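You operate a simulated robot arm through the tools that you are given. There is no shell and no other tool. Be economical: measure what you need, move in short steps, check, and stop when the job is done.

You are at the controls of a simulated two-armed robot. One attempt, no reset.

## Task
Take the level paddle plug and put it on the cover of the inlet. Fetch the purple dosing can and stand it on the sack bench. Put two of the stones from the top of the small parts table on the cooler side table. Take the orange plug and put it on the top of the green drum. Take the brown rag and leave it on the conveyor top over the grease pump. The order is free. Set down upright: purple dosing can.

It is judged by the outcome, as a careful person would: the job done as asked, and still so three seconds after it is handed in. It fails if anything else is knocked over, pushed out of place, dropped, spilled or broken. A push-on lid holds only when it is set on centred and level and pressed home; a screw cap is set on level and turned clockwise until tight.

## Robot
Two 7-joint arms with fingered hands on one trunk, on a base that drives. Base frame: it is fixed to the floor where the robot stands at the start and does not move with it; the origin is under the middle of the robot, x ahead of it, y to its left, z up. Readings come in m, degrees, newtons and seconds.
The left shoulder is at the start at [0.096, 0.125, 1.023], the right one opposite. With the tool pointing down near the work surface each hand reaches from about 0.48 to 0.84 m from the robot's upright axis, wherever it stands, measured 20 degrees to its own side. Places, roughly: brown rag (10x7x3 cm) [9.3, -0.4, 0.9]; conveyor top over the grease pump [8.3, -0.4, 0.9]; cooler side table [6.2, -2.9, 0.8]; cover of the inlet (26x20 cm) [1.74, -1.52, 0.66]; level paddle plug (10x4x4 cm) [0.5, -0.2, 0.8]; orange plug (3x3x9 cm) [3.9, -1.5, 0.8]; purple dosing can [2.75, -1.5, 1]; sack bench [-1.5, -3.9, 0.6]; stone (3x3x2 cm) [3.9, -1.6, 0.8]; stone (4x3x2 cm) [3.3, -1.5, 0.8]; top of the green drum (15x26 cm) [4.26, -2.96, 0.62]. Payload 3.6 kg a hand.
The tool frame of a hand sits at the grasp point between the pads (the TCP): z along the fingers, y along the line on which they close. The tips reach 0.03 m beyond it. Largest opening 0.104 m; the body of the gripper starts 0.035 m behind the TCP. The gripper is a hand of 4 fingers: y runs from the thumb to the fingers, the wrist lies at [-0.015, -0.104, -0.178] in the tool frame, and closing takes about 1.5 s.
Orientation is that of the tool frame in the base frame, as [roll, pitch, yaw] about the fixed x, y, z axes, in that order (R = Rz(yaw) Ry(pitch) Rx(roll)). With the fingers straight down and the wrist toward the robot, the tool's x, y and z point along [0, 1, 0], [1, 0, 0] and [0, 0, -1] of the base frame.

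## Interface
- The arms move only by the tool arm_command. It takes "left_deltas", "right_deltas" or both (then of equal length, played together; a hand with none holds still); each is a list of rows, each a list of 7 numbers: the gripper command, from -1 (shut) to 1 (fully open), values between in proportion, then the shift along the tool's x, y, z in cm, then the turn, a rotation vector about the tool's x, y, z in rad. In form: [[gripper, tx, ty, tz, ax, ay, az], ...]. A call has 1 to 12 rows; each row shifts and turns the commanded pose from where the row before left it, along the tool's axes as they then stand. Rows are played at 5 a second. More than 0.05 m and 8.6 degrees between two rows, or a gripper value outside its range, and nothing of the call is played. Where a pose cannot be reached the arm comes as near as it can. A force on the tool above 40 N (or 10 N above the force at the start of the call, whichever is more), or a blocked arm, ends the call early, and 0.2 s more pass. The fingers move at their own pace (about 0.072 m/s each) and stop on an object; they squeeze with about 27 N. The grip force told is the motor's: it shows also when the fingers shut on nothing. Time passes only in rows, and 0.2 s behind the last, so rows that do not move let the fingers close. The reply holds the time, the measured pose of the TCP, the force on the tool along the base axes, the opening and the grip force, in the units named above and with some noise, with the torque about the TCP (base axes, N m) and any sound that the robot's microphone picked up, and new pictures: "pictures" is both (left out), scene, wrist or none (wrist: the cameras of the hands that moved).
- Cameras (640 x 400 px; columns grow to the right, rows downward): "scene" is now at [0.2114, -0.0414, 1.17]; the picture's right is [-0.44, -0.90, 0.00], its down [-0.36, 0.18, -0.91] and it looks along [0.82, -0.41, -0.40] (base axes); focal length 220 px, centre (320, 200). "left" rides on the left gripper at [-0.061, -0.092, -0.13] in its tool frame; the picture's right is [-0.81, -0.28, 0.52], its down [0.53, -0.71, 0.46] and it looks along [0.24, 0.64, 0.72] (tool axes); focal length 275 px, centre (320, 200). "right" rides on the right gripper at [0.061, -0.092, -0.13] in its tool frame; the picture's right is [-0.81, 0.28, -0.52], its down [-0.53, -0.71, 0.46] and it looks along [-0.24, 0.64, 0.72] (tool axes); focal length 275 px, centre (320, 200). There is no depth. A picture from a camera that has moved, and an enlarged one, comes with that camera's place and axes in the base frame and with its lens.
- slide_trunk(by): slides the trunk up (or, below 0, down) by that many m; the arms and the scene camera ride with it, the base frame stays. It gives what a move gives, with no picture.
- roll_base(legs): drives the robot by 1 to 6 legs, each [ahead, left, turn to the left] in m, m and degrees, along the robot's own axes; the way and the turn of a leg run together, so that a leg with both is an arc; at most 1.5 m and 180 degrees a leg. The arms and the cameras ride along, it lands a little off, and it stops where it bumps. It gives what a move gives, and a new picture of the scene camera.
- set_grasp(shape, hand): the hand has 4 fingers and takes this shape, open, in about a second: jaw (thumb against the fingers, like two jaws); tri (thumb and two fingers); tip (a fingertip pinch); poke (one finger out to press); point (the index stretched); flat (the hand flat); cup (the hand cupped); fist (a fist). The gripper value then closes the fingers along that shape, each until it touches; the sizes above hold for jaw. It gives what a move gives, with no picture.
- pan_tilt(pan, tilt): turns the head with the scene camera to pan (to the left, within 80 degrees either way) and tilt (down, from -29 to 69), counted from straight ahead of the robot. It gives what a move gives, and a new picture of the scene camera.
- enlarge(camera, box): a new picture of the part [left, top, right, bottom] of that camera's present view, enlarged. No time passes.
- sign_off(): hands the job in; it is judged then, once.

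Work in short steps. Places have to be worked out from the pictures, the camera data and where the tool is seen: move nearer, look again, correct. Check each grasp and each placing, and mend what went wrong. You have 186 turns and 260 pictures in all, those below and enlarged ones among them. Open the grippers and draw the arms clear of the work before you hand the job in, unless the task says otherwise; then end with one line.

The tools are called as a command line: name --argument value ..., lists and objects as JSON in quotes. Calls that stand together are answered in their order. arm_command: Moves the arms, as the interface text tells. Its arguments: {"type":"object","properties":{"left_deltas":{"type":"array","items":{"type":"array","items":{"type":"number"}}},"right_deltas":{"type":"array","items":{"type":"array","items":{"type":"number"}}},"pictures":{"type":"string","enum":["both","scene","wrist","none"]}},"required":[]} The other tools are called the same way: slide_trunk (by) slides the trunk up or down; set_grasp (shape, hand) gives the hand a shape; roll_base (legs) drives the base; pan_tilt (pan, tilt) turns the head that bears the scene camera; enlarge (camera, box) takes an enlarged picture of a part of a camera's view; sign_off () hands the job in.

At the start:

```text
time: 0.0
left_ee_pos: [0.5155, 0.0097, 1.0372]
left_orientation: [-179.9, 0.1, 90.0]
left_contact_force: [-0.6, -0.2, -0.6]
left_moment: [0.0, 0.0, 0.0]
left_opening: 0.1034
left_grip_force: 0.0
left_shape: jaw
right_ee_pos: [0.3815, -0.4357, 1.1288]
right_orientation: [179.9, 0.0, 90.1]
right_contact_force: [-0.1, 0.6, 0.1]
right_moment: [0.01, -0.04, 0.05]
right_opening: 0.1039
right_grip_force: 0.1
right_shape: jaw
trunk travel left (down, up): [-0.25, 0.286]
robot x, y, heading: [-0.0033, 0.0011, 0.1]
head pan, tilt: [-26.4, 23.8]
```

scene: 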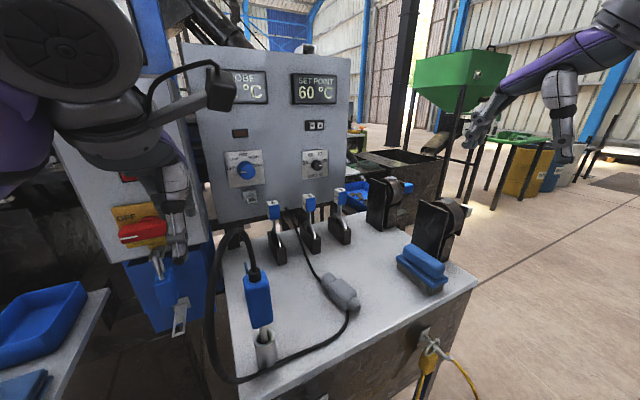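
right: 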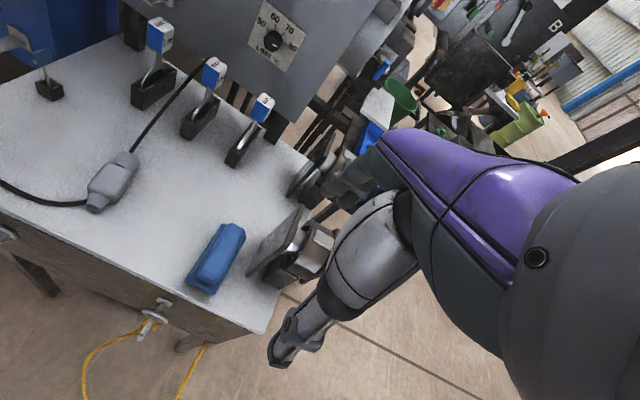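
left: 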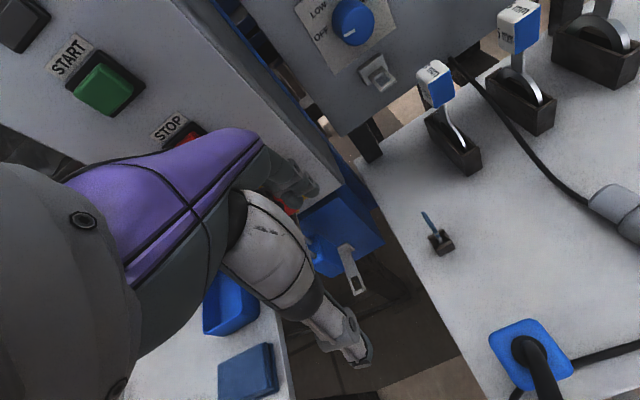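

The grey plug on the bench sits near [0.49, -0.23]. I take a closer look at the bench to tell which object is the paddle plug.

enlarge --camera "scene" --box '[200, 180, 480, 390]'

enlarge --camera "right" --box '[40, 80, 300, 300]'

pan_tilt --pan -45 --tilt 10

```text
1.90 times, centred on (340, 285) of scene
camera zoom: at [0.2114, -0.0414, 1.17], right [-0.44, -0.9, 0.0], down [-0.36, 0.18, -0.91], along [0.82, -0.41, -0.4], focal length 419 px, centre (282, 38)
```

zoom: 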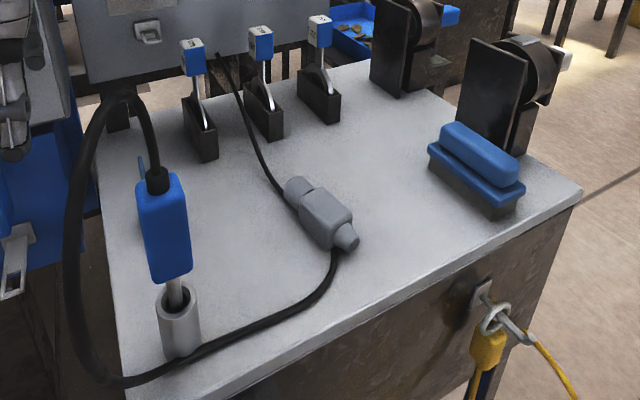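

```text
1.82 times, centred on (170, 190) of right
camera zoom: at [0.2888, -0.3749, 1.2603], right [0.28, -0.81, 0.52], down [-0.71, -0.53, -0.46], along [0.64, -0.24, -0.72], focal length 500 px, centre (593, 218)
```

zoom: 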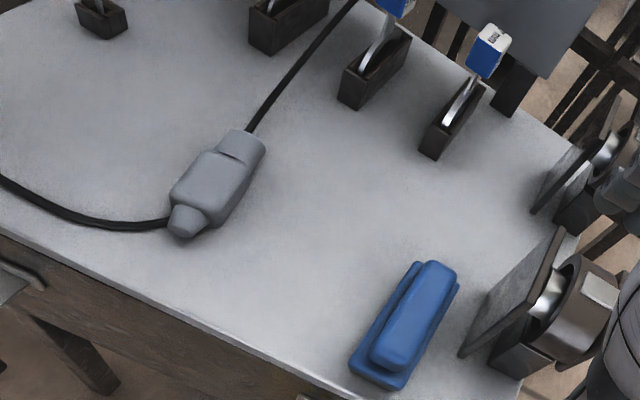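

```text
time: 0.8
left_ee_pos: [0.5158, 0.0089, 1.038]
left_orientation: [-180.0, -0.1, 90.0]
left_contact_force: [0.7, 0.1, -0.5]
left_moment: [0.0, -0.01, 0.01]
left_opening: 0.1038
left_grip_force: 0.1
left_shape: jaw
right_ee_pos: [0.382, -0.4354, 1.1286]
right_orientation: [179.9, 0.0, 90.0]
right_contact_force: [0.9, 0.6, -0.6]
right_moment: [-0.01, 0.02, -0.04]
right_opening: 0.1039
right_grip_force: 0.0
right_shape: jaw
trunk travel left (down, up): [-0.25, 0.286]
robot x, y, heading: [-0.0008, 0.0016, 0.1]
head pan, tilt: [-45.0, 10.0]
camera scene: at [0.1945, -0.0661, 1.1924], right [-0.71, -0.71, 0.0], down [-0.12, 0.12, -0.98], along [0.7, -0.7, -0.17], focal length 220 px, centre (320, 200)
```

scene: 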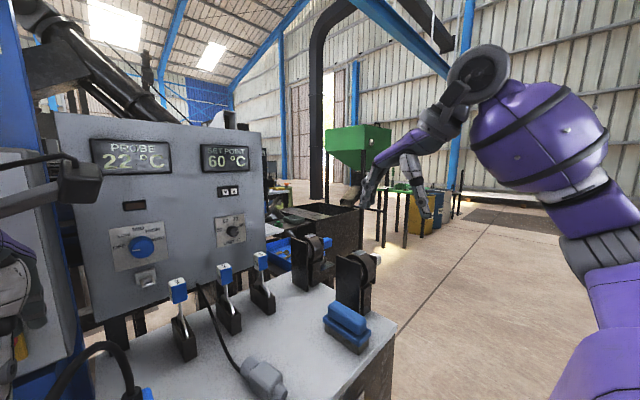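

The grey connector lies near [0.475, -0.217, 0.84] with its axis almost along x. I turn the right hand so it closes across it.

arm_command --right_deltas '[[1, 0, 0, 0, 0, 0, -0.143], [1, 0, 0, 0, 0, 0, -0.143], [1, 0, 0, 0, 0, 0, -0.143], [1, 0, 0, 0, 0, 0, -0.143], [1, 0, 0, 0, 0, 0, -0.143], [1, 0, 0, 0, 0, 0, -0.143], [1, 0, 0, 0, 0, 0, -0.143], [1, 0, 0, 0, 0, 0, -0.143], [1, 0, 0, 0, 0, 0, -0.143], [1, 0, 0, 0, 0, 0, -0.143], [1, 0, 0, 0, 0, 0, -0.143], [1, 0, 0, 0, 0, 0, -0.143]]' --pictures "wrist"

pan_tilt --pan -25 --tilt 45

```text
time: 3.4
left_ee_pos: [0.5163, 0.0087, 1.0384]
left_orientation: [-180.0, -0.1, 90.0]
left_contact_force: [-0.3, 0.7, 0.6]
left_moment: [0.01, 0.04, 0.03]
left_opening: 0.1038
left_grip_force: 0.0
left_shape: jaw
right_ee_pos: [0.3803, -0.4294, 1.1218]
right_orientation: [180.0, 0.3, -171.8]
right_contact_force: [1.0, -0.6, -0.1]
right_moment: [0.02, 0.03, 0.0]
right_opening: 0.1036
right_grip_force: 0.1
right_shape: jaw
right hand out of reach, approached as far as the arm can: row 12
trunk travel left (down, up): [-0.25, 0.286]
robot x, y, heading: [0.0027, -0.0025, 0.1]
head pan, tilt: [-45.0, 10.0]
camera right: at [0.3315, -0.5301, 1.2539], right [0.76, 0.39, 0.52], down [0.63, -0.63, -0.45], along [0.15, 0.67, -0.72], focal length 275 px, centre (320, 200)
```

right: 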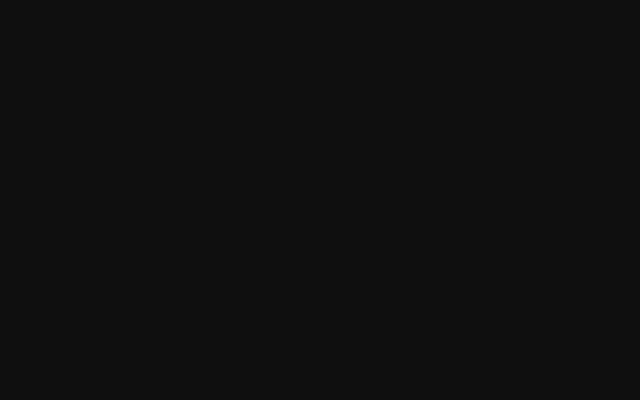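

```text
time: 4.4
left_ee_pos: [0.5155, 0.0095, 1.0387]
left_orientation: [180.0, 0.0, 90.0]
left_contact_force: [0.2, -0.3, 0.3]
left_moment: [-0.03, -0.02, -0.01]
left_opening: 0.1037
left_grip_force: 0.1
left_shape: jaw
right_ee_pos: [0.3796, -0.4298, 1.1222]
right_orientation: [-179.8, 0.1, -171.9]
right_contact_force: [0.2, 0.3, 0.0]
right_moment: [0.0, -0.01, -0.01]
right_opening: 0.104
right_grip_force: 0.1
right_shape: jaw
trunk travel left (down, up): [-0.25, 0.286]
robot x, y, heading: [0.0019, 0.0002, 0.1]
head pan, tilt: [-25.0, 45.0]
camera scene: at [0.2023, -0.0348, 1.1375], right [-0.42, -0.91, 0.0], down [-0.64, 0.3, -0.71], along [0.64, -0.3, -0.71], focal length 220 px, centre (320, 200)
```

scene: 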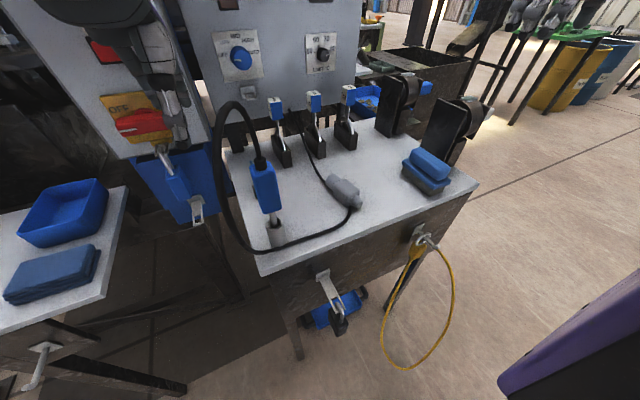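

The wrist camera is blocked by the arm, so I use the scene camera. I move the right hand above the plug at a safe height.

arm_command --right_deltas '[[1, -2.08, 3.3, 2.0, 0, 0, 0], [1, -2.08, 3.3, 2.0, 0, 0, 0], [1, -2.08, 3.3, 2.0, 0, 0, 0], [1, -2.08, 3.3, 2.0, 0, 0, 0], [1, -2.08, 3.3, 2.0, 0, 0, 0], [1, -2.08, 3.3, 2.0, 0, 0, 0], [1, 0, 0, 0, 0, 0, 0]]'

```text
time: 6.0
left_ee_pos: [0.5154, 0.0091, 1.0373]
left_orientation: [180.0, -0.1, 90.0]
left_contact_force: [1.1, 0.4, -0.8]
left_moment: [-0.01, 0.02, -0.02]
left_opening: 0.1038
left_grip_force: 0.2
left_shape: jaw
right_ee_pos: [0.4768, -0.2163, 1.0007]
right_orientation: [-180.0, -0.1, -171.7]
right_contact_force: [-0.4, -0.8, 0.1]
right_moment: [0.0, 0.0, 0.01]
right_opening: 0.104
right_grip_force: 0.1
right_shape: jaw
trunk travel left (down, up): [-0.25, 0.286]
robot x, y, heading: [-0.0014, 0.0018, 0.0]
head pan, tilt: [-25.0, 45.0]
camera scene: at [0.202, -0.035, 1.1375], right [-0.42, -0.91, 0.0], down [-0.64, 0.3, -0.71], along [0.64, -0.3, -0.71], focal length 220 px, centre (320, 200)
camera right: at [0.4278, -0.3159, 1.1334], right [0.76, 0.39, 0.52], down [0.63, -0.63, -0.46], along [0.15, 0.67, -0.72], focal length 275 px, centre (320, 200)
```

scene: 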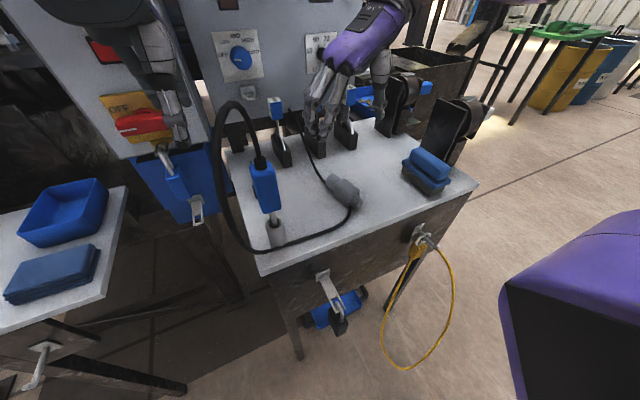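
right: 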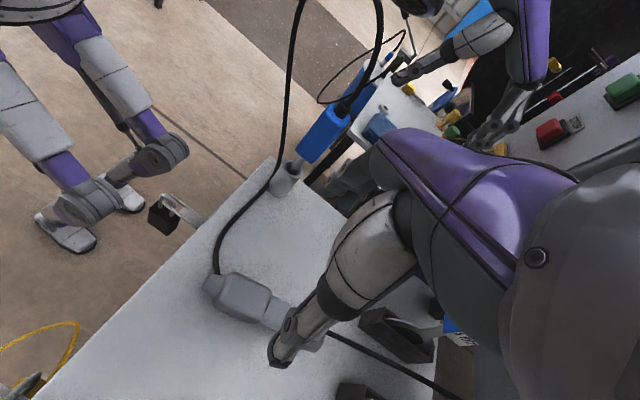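

The plug axis agrees with the hand yaw, centre about [0.48, -0.222]. I go straight down over it.

arm_command --right_deltas '[[1, 0, -0.5, 4.0, 0, 0, 0], [1, 0, 0, 4.0, 0, 0, 0], [1, 0, 0, 3.0, 0, 0, 0], [1, 0, 0, 1.5, 0, 0, 0], [1, 0, 0, 1.5, 0, 0, 0], [1, 0, 0, 0, 0, 0, 0]]'

```text
time: 7.4
left_ee_pos: [0.5161, 0.0094, 1.0376]
left_orientation: [180.0, 0.0, 89.9]
left_contact_force: [-0.3, -0.7, 0.2]
left_moment: [0.0, 0.0, -0.01]
left_opening: 0.1036
left_grip_force: 0.0
left_shape: jaw
right_ee_pos: [0.4753, -0.2216, 0.8615]
right_orientation: [179.9, -0.1, -171.8]
right_contact_force: [0.2, -0.1, -0.5]
right_moment: [0.03, 0.0, 0.01]
right_opening: 0.1037
right_grip_force: 0.1
right_shape: jaw
trunk travel left (down, up): [-0.25, 0.286]
robot x, y, heading: [0.0026, -0.0011, 0.0]
head pan, tilt: [-25.0, 45.0]
camera scene: at [0.2023, -0.0347, 1.1375], right [-0.42, -0.91, 0.0], down [-0.64, 0.3, -0.71], along [0.64, -0.3, -0.71], focal length 220 px, centre (320, 200)
camera right: at [0.4277, -0.3215, 0.9932], right [0.76, 0.39, 0.52], down [0.63, -0.63, -0.46], along [0.15, 0.67, -0.72], focal length 275 px, centre (320, 200)
```

scene: 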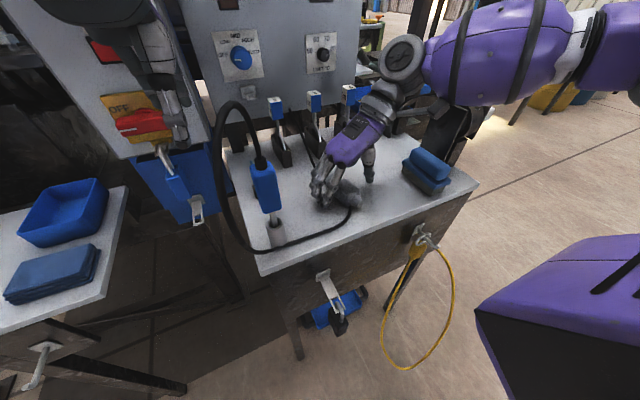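
right: 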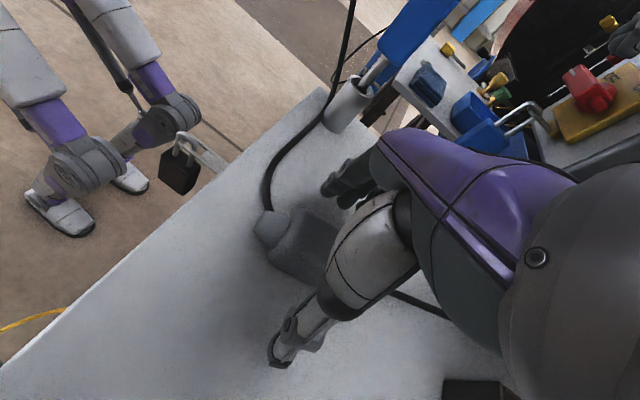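

The plug sits between thumb and fingers. Closing and then lifting a little to see whether the cable holds it.

arm_command --right_deltas '[[-1, 0, 0, 0.5, 0, 0, 0], [-1, 0, 0, 0, 0, 0, 0], [-1, 0, 0, 0, 0, 0, 0], [-1, 0, 0, 0, 0, 0, 0], [-1, 0, 0, 0, 0, 0, 0], [-1, 0, 0, 0, 0, 0, 0], [-1, 0, 0, 0, 0, 0, 0], [-1, 0, 0, -1.5, 0, 0, 0], [-1, 0, 0, -1.5, 0, 0, 0], [-1, 0, 0, -1.5, 0, 0, 0]]'

```text
time: 9.6
left_ee_pos: [0.5157, 0.0083, 1.0377]
left_orientation: [-180.0, 0.0, 90.0]
left_contact_force: [-1.1, 0.6, -0.5]
left_moment: [-0.02, 0.01, 0.01]
left_opening: 0.1036
left_grip_force: 0.0
left_shape: jaw
right_ee_pos: [0.4753, -0.2218, 0.9017]
right_orientation: [-180.0, 0.0, -171.7]
right_contact_force: [0.2, 0.4, -0.8]
right_moment: [-0.01, 0.04, -0.03]
right_opening: 0.0298
right_grip_force: 27.3
right_shape: jaw
trunk travel left (down, up): [-0.25, 0.286]
robot x, y, heading: [-0.0003, -0.0003, 0.0]
head pan, tilt: [-25.0, 45.0]
camera scene: at [0.2023, -0.0347, 1.1375], right [-0.42, -0.91, 0.0], down [-0.64, 0.3, -0.71], along [0.64, -0.3, -0.71], focal length 220 px, centre (320, 200)
camera right: at [0.4271, -0.3219, 1.0342], right [0.76, 0.39, 0.52], down [0.63, -0.63, -0.46], along [0.15, 0.67, -0.72], focal length 275 px, centre (320, 200)
```

scene: 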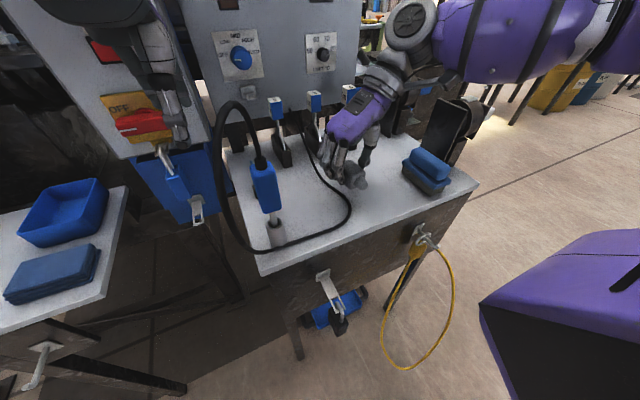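
right: 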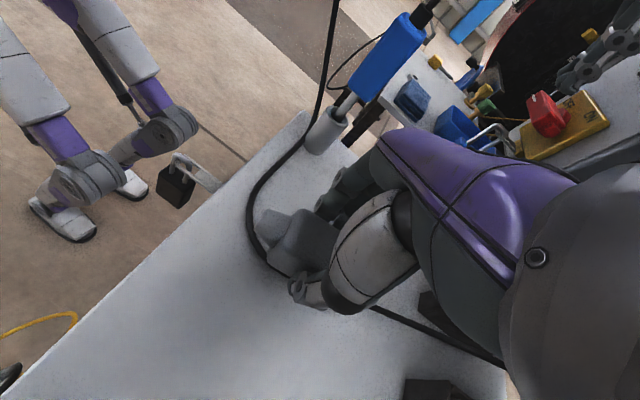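

The plug is in the grip and free of the cable. I lift and draw it back over the open floor, and look toward the inlet.

arm_command --right_deltas '[[-1, 0, 0, -4.5, 0, 0, 0], [-1, 0, 0, -4.5, 0, 0, 0], [-1, 2.08, -3.3, -2.0, 0, 0, 0], [-1, 2.08, -3.3, -2.0, 0, 0, 0], [-1, 2.08, -3.3, -2.0, 0, 0, 0], [-1, 2.08, -3.3, -1.0, 0, 0, 0], [-1, 2.08, -3.3, 0, 0, 0, 0]]' --pictures "none"

pan_tilt --pan -40 --tilt 15

```text
time: 11.2
left_ee_pos: [0.5158, 0.0076, 1.0376]
left_orientation: [180.0, 0.0, 90.0]
left_contact_force: [-0.9, -0.3, -0.7]
left_moment: [0.03, 0.0, -0.01]
left_opening: 0.1038
left_grip_force: 0.0
left_shape: jaw
right_ee_pos: [0.3958, -0.4005, 1.0625]
right_orientation: [180.0, 0.0, -171.8]
right_contact_force: [-0.1, 0.0, -1.4]
right_moment: [-0.02, 0.0, 0.01]
right_opening: 0.0296
right_grip_force: 27.3
right_shape: jaw
trunk travel left (down, up): [-0.25, 0.286]
robot x, y, heading: [0.0026, -0.0, 0.1]
head pan, tilt: [-25.0, 45.0]
```

```text
time: 12.2
left_ee_pos: [0.5169, 0.0102, 1.038]
left_orientation: [-180.0, 0.0, 90.1]
left_contact_force: [-0.6, -0.2, -0.1]
left_moment: [0.0, 0.02, 0.0]
left_opening: 0.1034
left_grip_force: 0.1
left_shape: jaw
right_ee_pos: [0.3975, -0.4007, 1.0623]
right_orientation: [-179.9, 0.0, -171.6]
right_contact_force: [0.6, 0.6, -1.2]
right_moment: [0.0, -0.02, -0.02]
right_opening: 0.0297
right_grip_force: 26.3
right_shape: jaw
trunk travel left (down, up): [-0.25, 0.286]
robot x, y, heading: [-0.0012, -0.0027, 0.2]
head pan, tilt: [-40.0, 15.0]
camera scene: at [0.2003, -0.0605, 1.1842], right [-0.64, -0.77, 0.0], down [-0.2, 0.17, -0.97], along [0.74, -0.62, -0.26], focal length 220 px, centre (320, 200)
```

scene: 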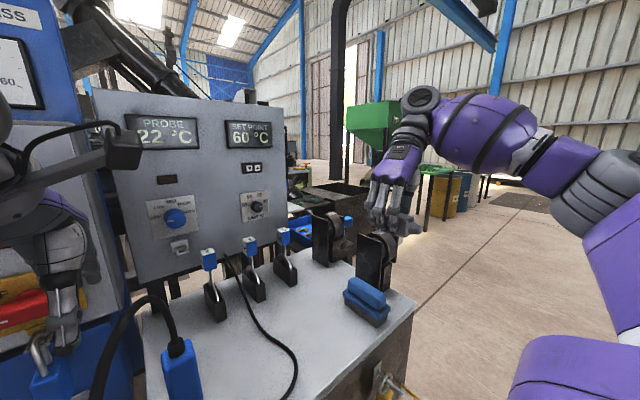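

The plug is safely held. I back off from the bench and go sideways to the right into the free aisle.

roll_base --legs '[[-0.35, 0, 0], [0, -1.1, 0]]'

```text
time: 24.0
left_ee_pos: [0.1551, -1.0985, 1.0371]
left_orientation: [180.0, 0.0, 89.5]
left_contact_force: [0.2, -0.4, -0.8]
left_moment: [-0.02, -0.03, -0.01]
left_opening: 0.1038
left_grip_force: 0.1
left_shape: jaw
right_ee_pos: [0.0332, -1.5073, 1.0623]
right_orientation: [180.0, 0.0, -172.2]
right_contact_force: [0.3, 0.1, -0.9]
right_moment: [-0.04, 0.04, -0.01]
right_opening: 0.0294
right_grip_force: 27.4
right_shape: jaw
trunk travel left (down, up): [-0.25, 0.286]
robot x, y, heading: [-0.3573, -1.1043, -0.5]
head pan, tilt: [-40.0, 15.0]
camera scene: at [-0.1607, -1.1653, 1.1843], right [-0.65, -0.76, 0.0], down [-0.2, 0.17, -0.97], along [0.73, -0.63, -0.26], focal length 220 px, centre (320, 200)
```

scene: 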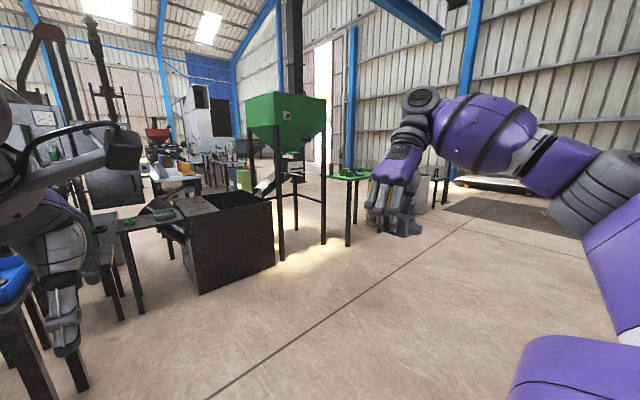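

The inlet should be the dark bin left of centre, its lid at about pixel (199, 209). I pan straight at it.

pan_tilt --pan -10 --tilt 15

enlarge --camera "scene" --box '[200, 120, 440, 300]'

```text
time: 25.0
left_ee_pos: [0.1554, -1.0976, 1.0383]
left_orientation: [180.0, 0.0, 89.5]
left_contact_force: [0.0, -1.1, 0.1]
left_moment: [0.0, 0.02, -0.02]
left_opening: 0.1037
left_grip_force: 0.0
left_shape: jaw
right_ee_pos: [0.0324, -1.5079, 1.0619]
right_orientation: [-180.0, 0.0, -172.1]
right_contact_force: [0.1, 0.3, -1.8]
right_moment: [0.02, 0.03, -0.01]
right_opening: 0.0296
right_grip_force: 26.6
right_shape: jaw
trunk travel left (down, up): [-0.25, 0.286]
robot x, y, heading: [-0.3577, -1.1024, -0.5]
head pan, tilt: [-10.0, 15.0]
camera scene: at [-0.1399, -1.1217, 1.1843], right [-0.18, -0.98, 0.0], down [-0.25, 0.05, -0.97], along [0.95, -0.18, -0.26], focal length 220 px, centre (320, 200)
```

scene: 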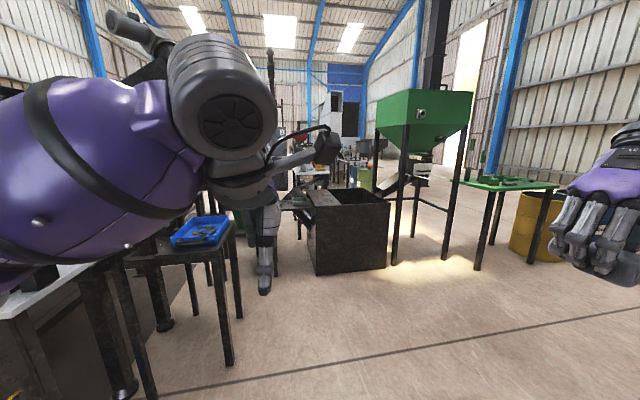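

```text
2.22 times, centred on (320, 210) of scene
camera zoom: at [-0.1399, -1.1217, 1.1843], right [-0.18, -0.98, 0.0], down [-0.25, 0.05, -0.97], along [0.95, -0.18, -0.26], focal length 489 px, centre (320, 178)
```

zoom: 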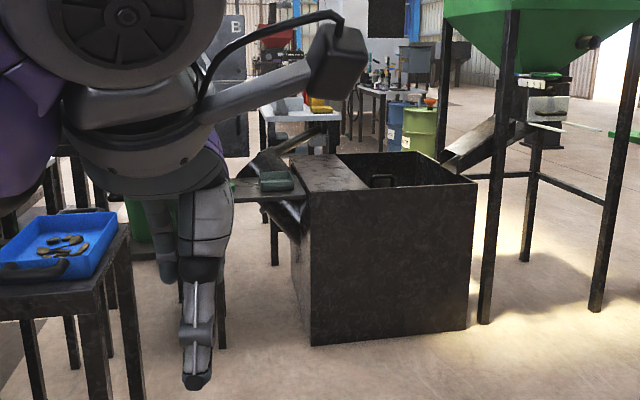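

The cover is the plate on the left part of the bin, front face at x≈1.64. I drive up so the cover is about 0.64 m ahead and slightly right.

roll_base --legs '[[0, -0.27, 0], [1.3, 0, 0.5]]'

pan_tilt --pan -15 --tilt 45

```text
time: 34.1
left_ee_pos: [1.455, -1.3738, 1.0366]
left_orientation: [180.0, -0.1, 89.8]
left_contact_force: [-0.3, 0.1, 0.5]
left_moment: [0.02, 0.01, 0.0]
left_opening: 0.1035
left_grip_force: 0.0
left_shape: jaw
right_ee_pos: [1.336, -1.7826, 1.0631]
right_orientation: [-179.9, 0.0, -171.7]
right_contact_force: [0.1, 0.9, -0.9]
right_moment: [0.0, -0.01, -0.01]
right_opening: 0.0298
right_grip_force: 27.0
right_shape: jaw
trunk travel left (down, up): [-0.25, 0.286]
robot x, y, heading: [0.9429, -1.3842, -0.2]
head pan, tilt: [-10.0, 15.0]
camera scene: at [1.161, -1.3987, 1.1842], right [-0.17, -0.98, 0.0], down [-0.26, 0.05, -0.97], along [0.95, -0.17, -0.26], focal length 220 px, centre (320, 200)
```

scene: 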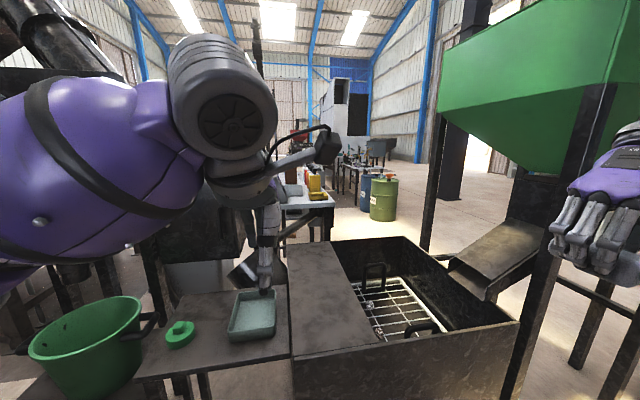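

```text
time: 35.1
left_ee_pos: [1.4557, -1.3734, 1.037]
left_orientation: [-180.0, 0.0, 89.8]
left_contact_force: [0.6, 0.5, 0.3]
left_moment: [0.02, 0.02, -0.03]
left_opening: 0.1038
left_grip_force: 0.1
left_shape: jaw
right_ee_pos: [1.3364, -1.7829, 1.0629]
right_orientation: [179.9, 0.0, -171.8]
right_contact_force: [-0.6, -0.2, -1.8]
right_moment: [0.01, 0.02, 0.04]
right_opening: 0.0293
right_grip_force: 27.1
right_shape: jaw
trunk travel left (down, up): [-0.25, 0.286]
robot x, y, heading: [0.9393, -1.3812, -0.2]
head pan, tilt: [-15.0, 45.0]
camera scene: at [1.1474, -1.4035, 1.1375], right [-0.26, -0.97, 0.0], down [-0.68, 0.18, -0.71], along [0.68, -0.18, -0.71], focal length 220 px, centre (320, 200)
```

scene: 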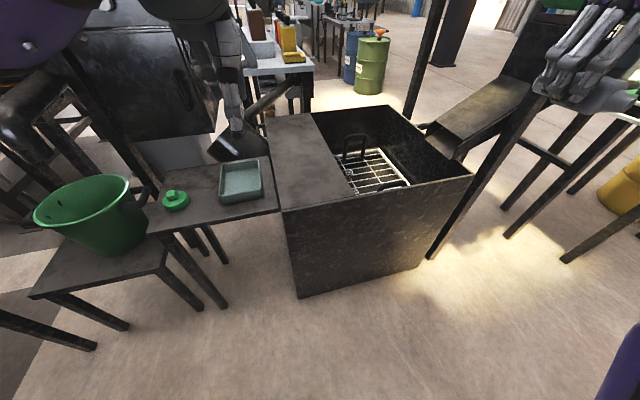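

The cover plate spans x 1.58–2.2, y -1.40 to -1.65, with the named spot at [1.74, -1.52]. I roll 0.14 m closer.

roll_base --legs '[[0.14, 0, 0]]'

```text
time: 36.4
left_ee_pos: [1.5957, -1.3735, 1.0367]
left_orientation: [180.0, 0.0, 89.9]
left_contact_force: [0.1, -0.3, -0.7]
left_moment: [0.01, 0.01, 0.02]
left_opening: 0.1036
left_grip_force: 0.1
left_shape: jaw
right_ee_pos: [1.4767, -1.7838, 1.0629]
right_orientation: [179.9, 0.1, -171.8]
right_contact_force: [0.6, 0.8, -2.1]
right_moment: [0.0, 0.04, -0.02]
right_opening: 0.0297
right_grip_force: 27.3
right_shape: jaw
trunk travel left (down, up): [-0.25, 0.286]
robot x, y, heading: [1.0811, -1.382, -0.0]
head pan, tilt: [-15.0, 45.0]
camera scene: at [1.288, -1.4041, 1.1373], right [-0.26, -0.97, 0.0], down [-0.68, 0.18, -0.71], along [0.68, -0.18, -0.71], focal length 220 px, centre (320, 200)
```

scene: 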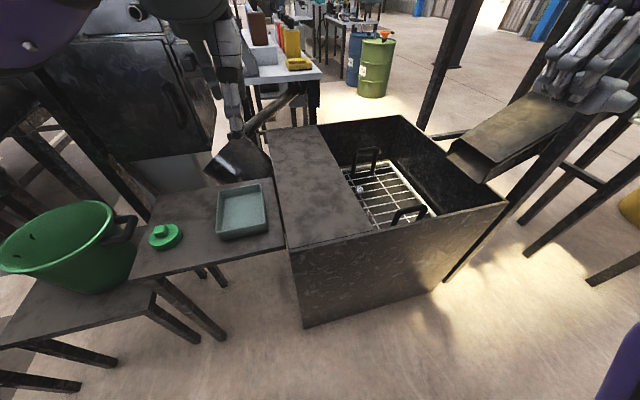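

I move the left hand 12 cm out to the left while taking the right hand over the cover spot.

arm_command --right_deltas '[[-1, -3.67, 2.87, 0, 0, 0, 0], [-1, -3.67, 2.87, 0, 0, 0, 0], [-1, -3.67, 2.87, 0, 0, 0, 0], [-1, -3.67, 2.87, 0, 0, 0, 0], [-1, -3.67, 2.87, 0, 0, 0, 0], [-1, -3.67, 2.87, 0, 0, 0, 0], [-1, -3.67, 2.87, 0, 0, 0, 0], [-1, -3.67, 2.87, 0, 0, 0, 0], [-1, 0, 0, 4.5, 0, 0, 0], [-1, 0, 0, 4.5, 0, 0, 0], [-1, 0, 0, 4.5, 0, 0, 0], [-1, 0, 0, 4.5, 0, 0, 0]]' --left_deltas '[[1, 4, 0, 0, 0, 0, 0], [1, 4, 0, 0, 0, 0, 0], [1, 4, 0, 0, 0, 0, 0], [1, 0, 0, 0, 0, 0, 0], [1, 0, 0, 0, 0, 0, 0], [1, 0, 0, 0, 0, 0, 0], [1, 0, 0, 0, 0, 0, 0], [1, 0, 0, 0, 0, 0, 0], [1, 0, 0, 0, 0, 0, 0], [1, 0, 0, 0, 0, 0, 0], [1, 0, 0, 0, 0, 0, 0], [1, 0, 0, 0, 0, 0, 0]]' --pictures "scene"

```text
time: 39.0
left_ee_pos: [1.5951, -1.2554, 1.0381]
left_orientation: [180.0, 0.0, 89.9]
left_contact_force: [0.6, -1.0, -0.4]
left_moment: [-0.01, 0.0, 0.01]
left_opening: 0.1037
left_grip_force: 0.0
left_shape: jaw
right_ee_pos: [1.6616, -1.5456, 0.8605]
right_orientation: [-179.9, 0.0, -171.8]
right_contact_force: [-0.6, 0.3, -1.7]
right_moment: [0.01, 0.04, 0.03]
right_opening: 0.0295
right_grip_force: 27.1
right_shape: jaw
right hand out of reach, approached as far as the arm can: row 6, 7, 8
trunk travel left (down, up): [-0.25, 0.286]
robot x, y, heading: [1.0775, -1.3819, 0.0]
head pan, tilt: [-15.0, 45.0]
camera scene: at [1.2875, -1.4041, 1.1374], right [-0.26, -0.97, 0.0], down [-0.68, 0.18, -0.71], along [0.68, -0.18, -0.71], focal length 220 px, centre (320, 200)
```

scene: 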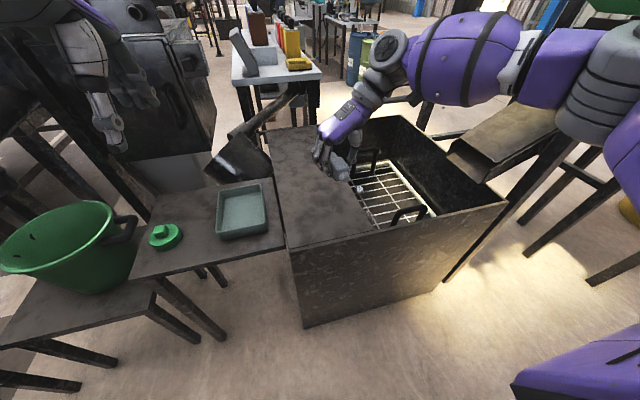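

The plug hangs at [1.66, -1.546]. I roll 6 cm ahead and lower the trunk 0.1 m so the arm reaches comfortably.

roll_base --legs '[[0.06, 0.0, 0]]'

slide_trunk --by -0.1

arm_command --right_deltas '[[-1, -0.5, 2, 0, 0, 0, 0], [-1, 0, 1, 0, 0, 0, 0], [-1, 0, 0, 0, 0, 0, 0]]'

```text
time: 40.0
left_ee_pos: [1.6562, -1.2539, 1.0377]
left_orientation: [-180.0, -0.1, 90.0]
left_contact_force: [0.2, 0.2, -0.3]
left_moment: [0.01, 0.06, 0.03]
left_opening: 0.1038
left_grip_force: 0.0
left_shape: jaw
right_ee_pos: [1.722, -1.5455, 0.8602]
right_orientation: [-180.0, -0.1, -171.8]
right_contact_force: [-0.5, 0.1, -1.4]
right_moment: [-0.01, 0.0, 0.0]
right_opening: 0.0293
right_grip_force: 26.7
right_shape: jaw
trunk travel left (down, up): [-0.25, 0.286]
robot x, y, heading: [1.1429, -1.3814, -0.1]
head pan, tilt: [-15.0, 45.0]
camera scene: at [1.348, -1.4042, 1.1373], right [-0.26, -0.97, 0.0], down [-0.68, 0.18, -0.71], along [0.68, -0.18, -0.71], focal length 220 px, centre (320, 200)
```

scene: 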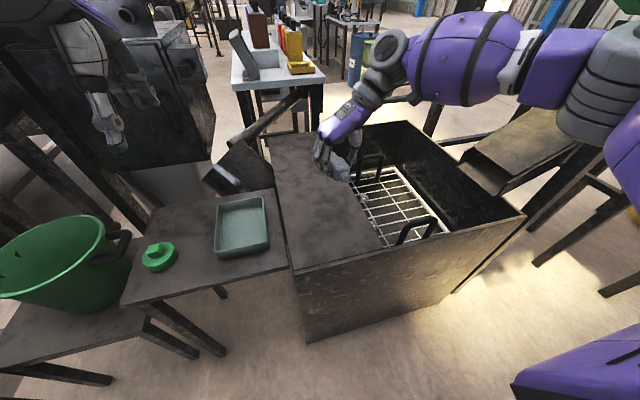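

```text
time: 41.3
left_ee_pos: [1.655, -1.2547, 0.9391]
left_orientation: [179.8, 0.0, 89.9]
left_contact_force: [-0.8, 0.6, 0.0]
left_moment: [0.03, 0.02, -0.02]
left_opening: 0.104
left_grip_force: 0.0
left_shape: jaw
right_ee_pos: [1.721, -1.5463, 0.7624]
right_orientation: [180.0, 0.1, -171.9]
right_contact_force: [-0.2, -0.7, -1.4]
right_moment: [0.0, 0.0, 0.01]
right_opening: 0.0295
right_grip_force: 27.1
right_shape: jaw
trunk travel left (down, up): [-0.15, 0.386]
robot x, y, heading: [1.1404, -1.3805, -0.2]
head pan, tilt: [-15.0, 45.0]
```

```text
time: 42.1
left_ee_pos: [1.6566, -1.2545, 0.939]
left_orientation: [-180.0, -0.1, 89.8]
left_contact_force: [0.7, 0.2, 0.2]
left_moment: [-0.02, -0.02, -0.02]
left_opening: 0.1037
left_grip_force: 0.0
left_shape: jaw
right_ee_pos: [1.7219, -1.5153, 0.7598]
right_orientation: [180.0, 0.0, -171.7]
right_contact_force: [-0.6, 0.0, -0.7]
right_moment: [0.02, -0.01, 0.01]
right_opening: 0.0295
right_grip_force: 27.0
right_shape: jaw
trunk travel left (down, up): [-0.15, 0.386]
robot x, y, heading: [1.1391, -1.3821, -0.2]
head pan, tilt: [-15.0, 45.0]
camera scene: at [1.3805, -1.4043, 1.0274], right [-0.26, -0.97, 0.0], down [-0.68, 0.18, -0.71], along [0.68, -0.18, -0.71], focal length 220 px, centre (320, 200)
camera right: at [1.6739, -1.6155, 0.8921], right [0.76, 0.39, 0.52], down [0.63, -0.63, -0.46], along [0.15, 0.67, -0.72], focal length 275 px, centre (320, 200)
```

scene: 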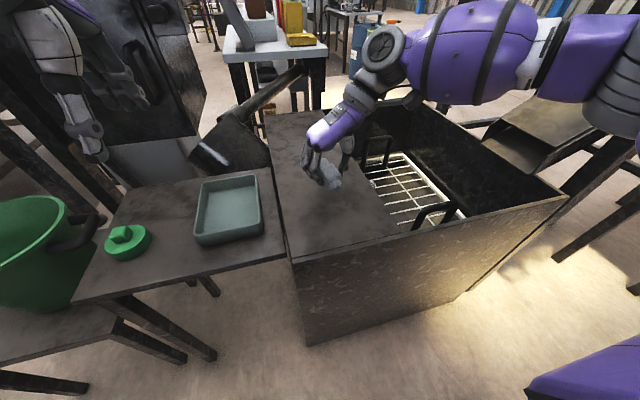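
right: 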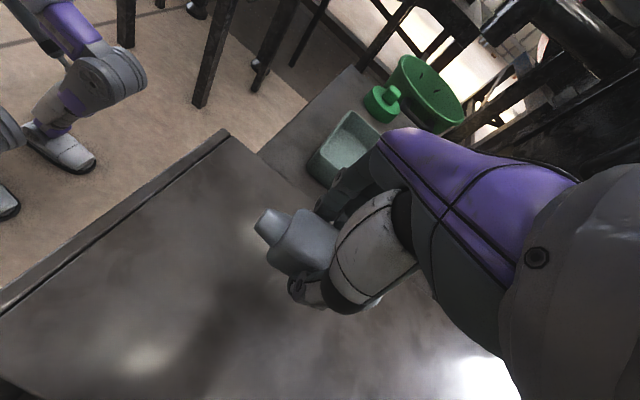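

The plug hangs over the cover. I lower it to just above contact, then in small steps until the force shows touch.

arm_command --right_deltas '[[-1, 0, 0, 2, 0, 0, 0], [-1, 0, 0, 2, 0, 0, 0], [-1, 0, 0, 1, 0, 0, 0], [-1, 0, 0, 0.7, 0, 0, 0], [-1, 0, 0, 0.5, 0, 0, 0], [-1, 0, 0, 0.4, 0, 0, 0], [-1, 0, 0, 0.3, 0, 0, 0], [-1, 0, 0, 0, 0, 0, 0]]'

```text
time: 43.9
left_ee_pos: [1.6548, -1.2555, 0.9404]
left_orientation: [179.9, -0.1, 90.0]
left_contact_force: [0.0, 0.0, 0.2]
left_moment: [0.0, 0.01, -0.03]
left_opening: 0.1038
left_grip_force: 0.0
left_shape: jaw
right_ee_pos: [1.723, -1.5146, 0.695]
right_orientation: [179.8, 0.4, -171.9]
right_contact_force: [0.2, -2.8, 24.2]
right_moment: [-0.08, 0.0, 0.04]
right_opening: 0.0307
right_grip_force: 27.0
right_shape: jaw
trunk travel left (down, up): [-0.15, 0.386]
robot x, y, heading: [1.1419, -1.3835, -0.3]
head pan, tilt: [-15.0, 45.0]
camera scene: at [1.3789, -1.4041, 1.0281], right [-0.26, -0.97, 0.0], down [-0.68, 0.18, -0.71], along [0.68, -0.18, -0.71], focal length 220 px, centre (320, 200)
camera right: at [1.6733, -1.6153, 0.826], right [0.76, 0.38, 0.52], down [0.63, -0.63, -0.45], along [0.16, 0.67, -0.72], focal length 275 px, centre (320, 200)
```

scene: 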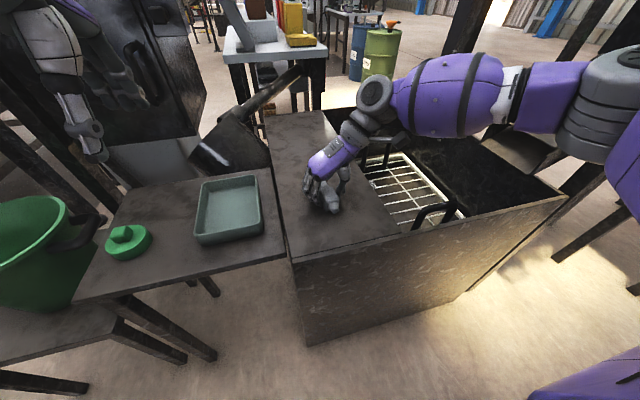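
right: 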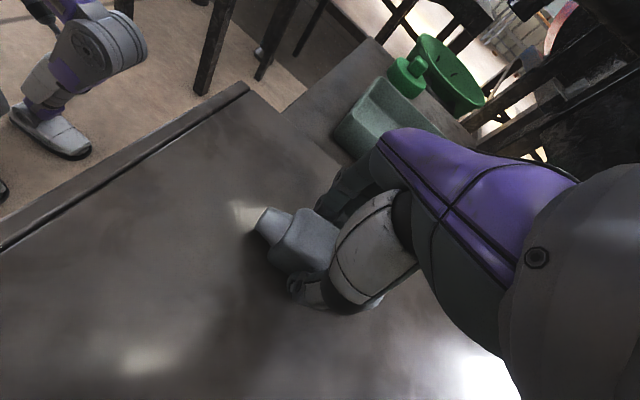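

Contact at TCP z 0.695 with 24 N. I ease up 1–2 mm, open, and withdraw straight up.

arm_command --right_deltas '[[-1, 0, 0, -0.3, 0, 0, 0], [0, 0, 0, 0, 0, 0, 0], [0.4, 0, 0, 0, 0, 0, 0], [0.6, 0, 0, 0, 0, 0, 0], [0.6, 0, 0, 0, 0, 0, 0], [0.6, 0, 0, -2, 0, 0, 0], [0.6, 0, 0, -4, 0, 0, 0], [0.6, 0, 0, -4.5, 0, 0, 0], [0.6, 0, 0, -4.5, 0, 0, 0]]'

```text
time: 45.9
left_ee_pos: [1.6565, -1.2545, 0.9375]
left_orientation: [179.9, 0.0, 89.9]
left_contact_force: [0.5, 0.7, 0.2]
left_moment: [-0.04, 0.0, 0.01]
left_opening: 0.1036
left_grip_force: 0.0
left_shape: jaw
right_ee_pos: [1.7216, -1.5149, 0.8446]
right_orientation: [180.0, 0.0, -171.7]
right_contact_force: [-0.3, 0.3, 1.4]
right_moment: [-0.01, -0.02, 0.0]
right_opening: 0.0828
right_grip_force: 0.0
right_shape: jaw
trunk travel left (down, up): [-0.15, 0.386]
robot x, y, heading: [1.1394, -1.3839, 0.1]
head pan, tilt: [-15.0, 45.0]
camera scene: at [1.3802, -1.4041, 1.0275], right [-0.26, -0.97, 0.0], down [-0.68, 0.18, -0.71], along [0.68, -0.18, -0.71], focal length 220 px, centre (320, 200)
camera right: at [1.6739, -1.6151, 0.9764], right [0.76, 0.39, 0.52], down [0.63, -0.63, -0.46], along [0.15, 0.67, -0.72], focal length 275 px, centre (320, 200)
```

scene: 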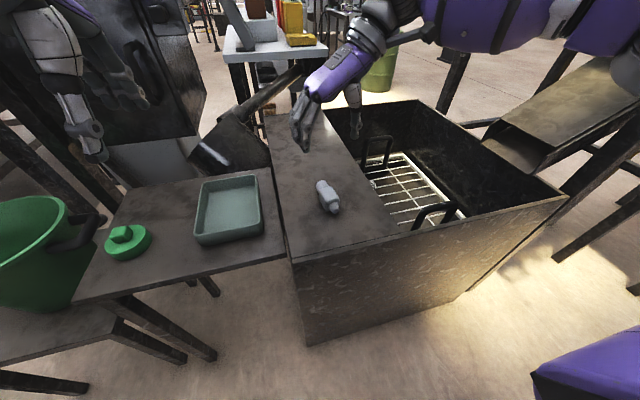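
right: 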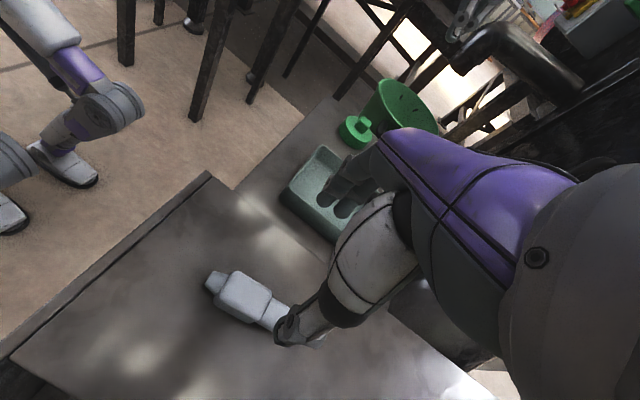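

The plug lies on the cover. I raise the trunk, retract the right hand, and look ahead for the dosing can at [2.75, -1.5, 1.0].

arm_command --right_deltas '[[0.6, 0, 0, -4.5, 0, 0, 0], [1, 3.67, -2.87, -2, 0, 0, 0], [1, 3.67, -2.87, -2, 0, 0, 0], [1, 3.67, -2.87, 0, 0, 0, 0], [1, 3.67, -2.87, 0, 0, 0, 0], [1, 3.67, -2.87, 0, 0, 0, 0], [1, 3.67, -2.87, 0, 0, 0, 0], [1, 3.67, -2.87, 0, 0, 0, 0]]' --pictures "none"

slide_trunk --by 0.15

pan_tilt --pan 0 --tilt 15

enlarge --camera "scene" --box '[240, 100, 440, 250]'

```text
refused: row 2 steps farther than a row can; nothing moved
```

```text
time: 47.6
left_ee_pos: [1.6565, -1.2556, 1.089]
left_orientation: [180.0, 0.0, 89.9]
left_contact_force: [0.6, -0.3, -0.7]
left_moment: [-0.01, -0.01, 0.06]
left_opening: 0.1038
left_grip_force: 0.1
left_shape: jaw
right_ee_pos: [1.7221, -1.5153, 0.9931]
right_orientation: [179.9, 0.0, -171.8]
right_contact_force: [0.5, 0.5, 0.1]
right_moment: [0.0, 0.01, -0.01]
right_opening: 0.0829
right_grip_force: 0.1
right_shape: jaw
trunk travel left (down, up): [-0.3, 0.236]
robot x, y, heading: [1.1395, -1.3828, -0.1]
head pan, tilt: [-15.0, 45.0]
```

```text
time: 48.6
left_ee_pos: [1.6576, -1.2545, 1.0879]
left_orientation: [180.0, 0.1, 89.9]
left_contact_force: [-0.8, 0.0, 0.3]
left_moment: [0.02, 0.0, 0.01]
left_opening: 0.1037
left_grip_force: 0.0
left_shape: jaw
right_ee_pos: [1.7225, -1.5152, 0.9937]
right_orientation: [-180.0, 0.0, -171.8]
right_contact_force: [-0.4, -0.3, -0.1]
right_moment: [0.03, 0.0, 0.0]
right_opening: 0.0831
right_grip_force: 0.1
right_shape: jaw
trunk travel left (down, up): [-0.3, 0.236]
robot x, y, heading: [1.1381, -1.3802, -0.2]
head pan, tilt: [0.0, 15.0]
camera scene: at [1.3497, -1.3831, 1.2337], right [0.0, -1.0, 0.0], down [-0.26, 0.0, -0.97], along [0.97, 0.0, -0.26], focal length 220 px, centre (320, 200)
```

scene: 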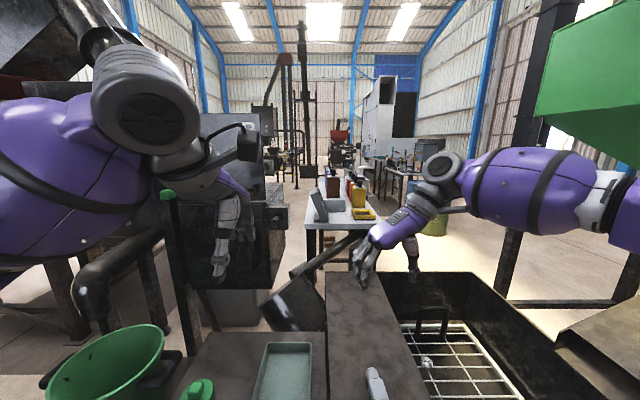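

```text
2.67 times, centred on (340, 175) of scene
camera zoom: at [1.3497, -1.3831, 1.2337], right [0.0, -1.0, 0.0], down [-0.26, 0.0, -0.97], along [0.97, 0.0, -0.26], focal length 587 px, centre (267, 267)
```

zoom: 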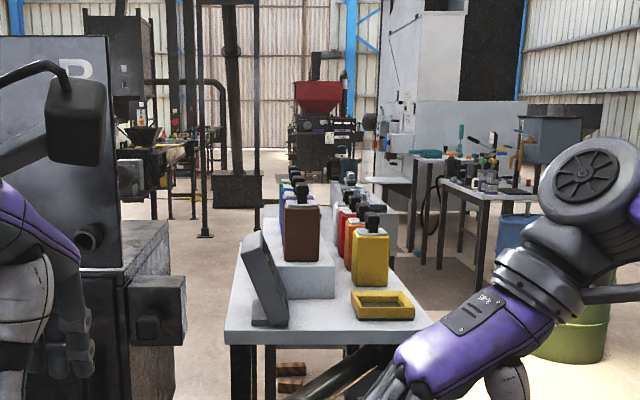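

The cans stand on the table beyond the bin. I first retract the right hand (smaller steps) and back off to find a way around.

arm_command --right_deltas '[[1, 0, 0, -4.5, 0, 0, 0], [1, 3.67, -2.87, -1, 0, 0, 0], [1, 3.67, -2.87, -1, 0, 0, 0], [1, 3.67, -2.87, 0, 0, 0, 0], [1, 3.67, -2.87, 0, 0, 0, 0], [1, 3.67, -2.87, 0, 0, 0, 0], [1, 3.67, -2.0, 0, 0, 0, 0], [1, 3.67, 0, 0, 0, 0, 0]]' --pictures "none"

roll_base --legs '[[-0.6, 0, 0], [0, -0.9, 0]]'

pan_tilt --pan -50 --tilt 10

```text
time: 50.4
left_ee_pos: [1.6551, -1.2551, 1.0889]
left_orientation: [180.0, 0.0, 90.0]
left_contact_force: [-0.4, 0.7, 0.0]
left_moment: [0.02, 0.0, 0.01]
left_opening: 0.1036
left_grip_force: 0.0
left_shape: jaw
right_ee_pos: [1.4912, -1.7114, 1.0608]
right_orientation: [180.0, 0.2, -171.9]
right_contact_force: [-0.2, 0.6, -0.3]
right_moment: [0.0, -0.02, 0.01]
right_opening: 0.1038
right_grip_force: 0.1
right_shape: jaw
trunk travel left (down, up): [-0.3, 0.236]
robot x, y, heading: [1.1401, -1.3812, 0.1]
head pan, tilt: [0.0, 15.0]
```

```text
time: 61.6
left_ee_pos: [1.0626, -2.1407, 1.0888]
left_orientation: [-180.0, -0.1, 90.7]
left_contact_force: [0.1, -0.1, -0.1]
left_moment: [0.02, 0.0, 0.0]
left_opening: 0.1038
left_grip_force: 0.0
left_shape: jaw
right_ee_pos: [0.9034, -2.6013, 1.0598]
right_orientation: [-179.9, -0.1, -170.9]
right_contact_force: [0.1, 0.9, 0.0]
right_moment: [-0.02, -0.01, 0.01]
right_opening: 0.1039
right_grip_force: 0.1
right_shape: jaw
trunk travel left (down, up): [-0.3, 0.236]
robot x, y, heading: [0.5455, -2.2786, 0.9]
head pan, tilt: [0.0, 15.0]
camera scene: at [0.7569, -2.2734, 1.2337], right [0.01, -1.0, 0.0], down [-0.26, 0.0, -0.97], along [0.97, 0.01, -0.26], focal length 220 px, centre (320, 200)
```

scene: 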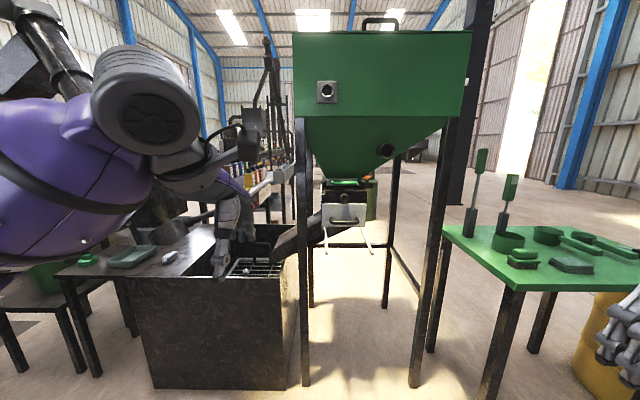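

```text
time: 62.8
left_ee_pos: [1.0616, -2.1403, 1.0883]
left_orientation: [180.0, 0.1, 90.8]
left_contact_force: [0.7, 0.1, 0.4]
left_moment: [-0.03, -0.01, 0.02]
left_opening: 0.1035
left_grip_force: 0.0
left_shape: jaw
right_ee_pos: [0.9041, -2.6008, 1.0595]
right_orientation: [-179.9, 0.0, -170.9]
right_contact_force: [0.4, -1.1, 0.0]
right_moment: [0.0, 0.03, -0.01]
right_opening: 0.1035
right_grip_force: 0.1
right_shape: jaw
trunk travel left (down, up): [-0.3, 0.236]
robot x, y, heading: [0.5446, -2.2787, 0.8]
head pan, tilt: [-50.0, 10.0]
camera scene: at [0.7243, -2.3449, 1.2419], right [-0.76, -0.65, 0.0], down [-0.11, 0.13, -0.98], along [0.64, -0.75, -0.17], focal length 220 px, centre (320, 200)
```

scene: 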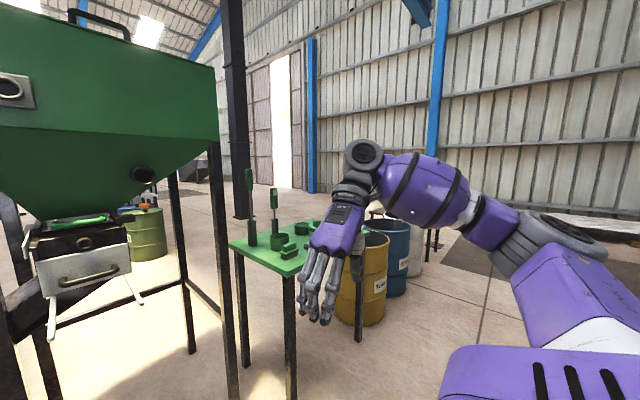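

A continuous row (hopper, green table, drums) blocks the way, down to the white drum near y≈-4.85. I go sideways right toward its end and look there.

roll_base --legs '[[-0.1, -1.5, -0.8], [0, -1.0, 0]]'

pan_tilt --pan -15 --tilt 20

```text
refused: leg 1 is longer than a leg can be; nothing moved
```

```text
time: 63.8
left_ee_pos: [1.0608, -2.1399, 1.0888]
left_orientation: [-180.0, 0.0, 90.8]
left_contact_force: [0.2, 0.5, 0.6]
left_moment: [0.01, 0.01, 0.03]
left_opening: 0.1038
left_grip_force: 0.1
left_shape: jaw
right_ee_pos: [0.9049, -2.6008, 1.0595]
right_orientation: [180.0, 0.1, -170.9]
right_contact_force: [0.0, 0.5, 0.2]
right_moment: [0.0, -0.03, -0.02]
right_opening: 0.1037
right_grip_force: 0.1
right_shape: jaw
trunk travel left (down, up): [-0.3, 0.236]
robot x, y, heading: [0.5516, -2.2763, 0.9]
head pan, tilt: [-15.0, 20.0]
camera scene: at [0.7538, -2.2975, 1.2256], right [-0.25, -0.97, 0.0], down [-0.33, 0.08, -0.94], along [0.91, -0.23, -0.34], focal length 220 px, centre (320, 200)
```

scene: 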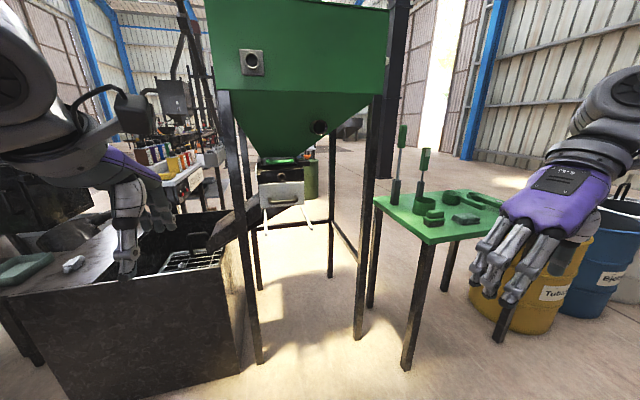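

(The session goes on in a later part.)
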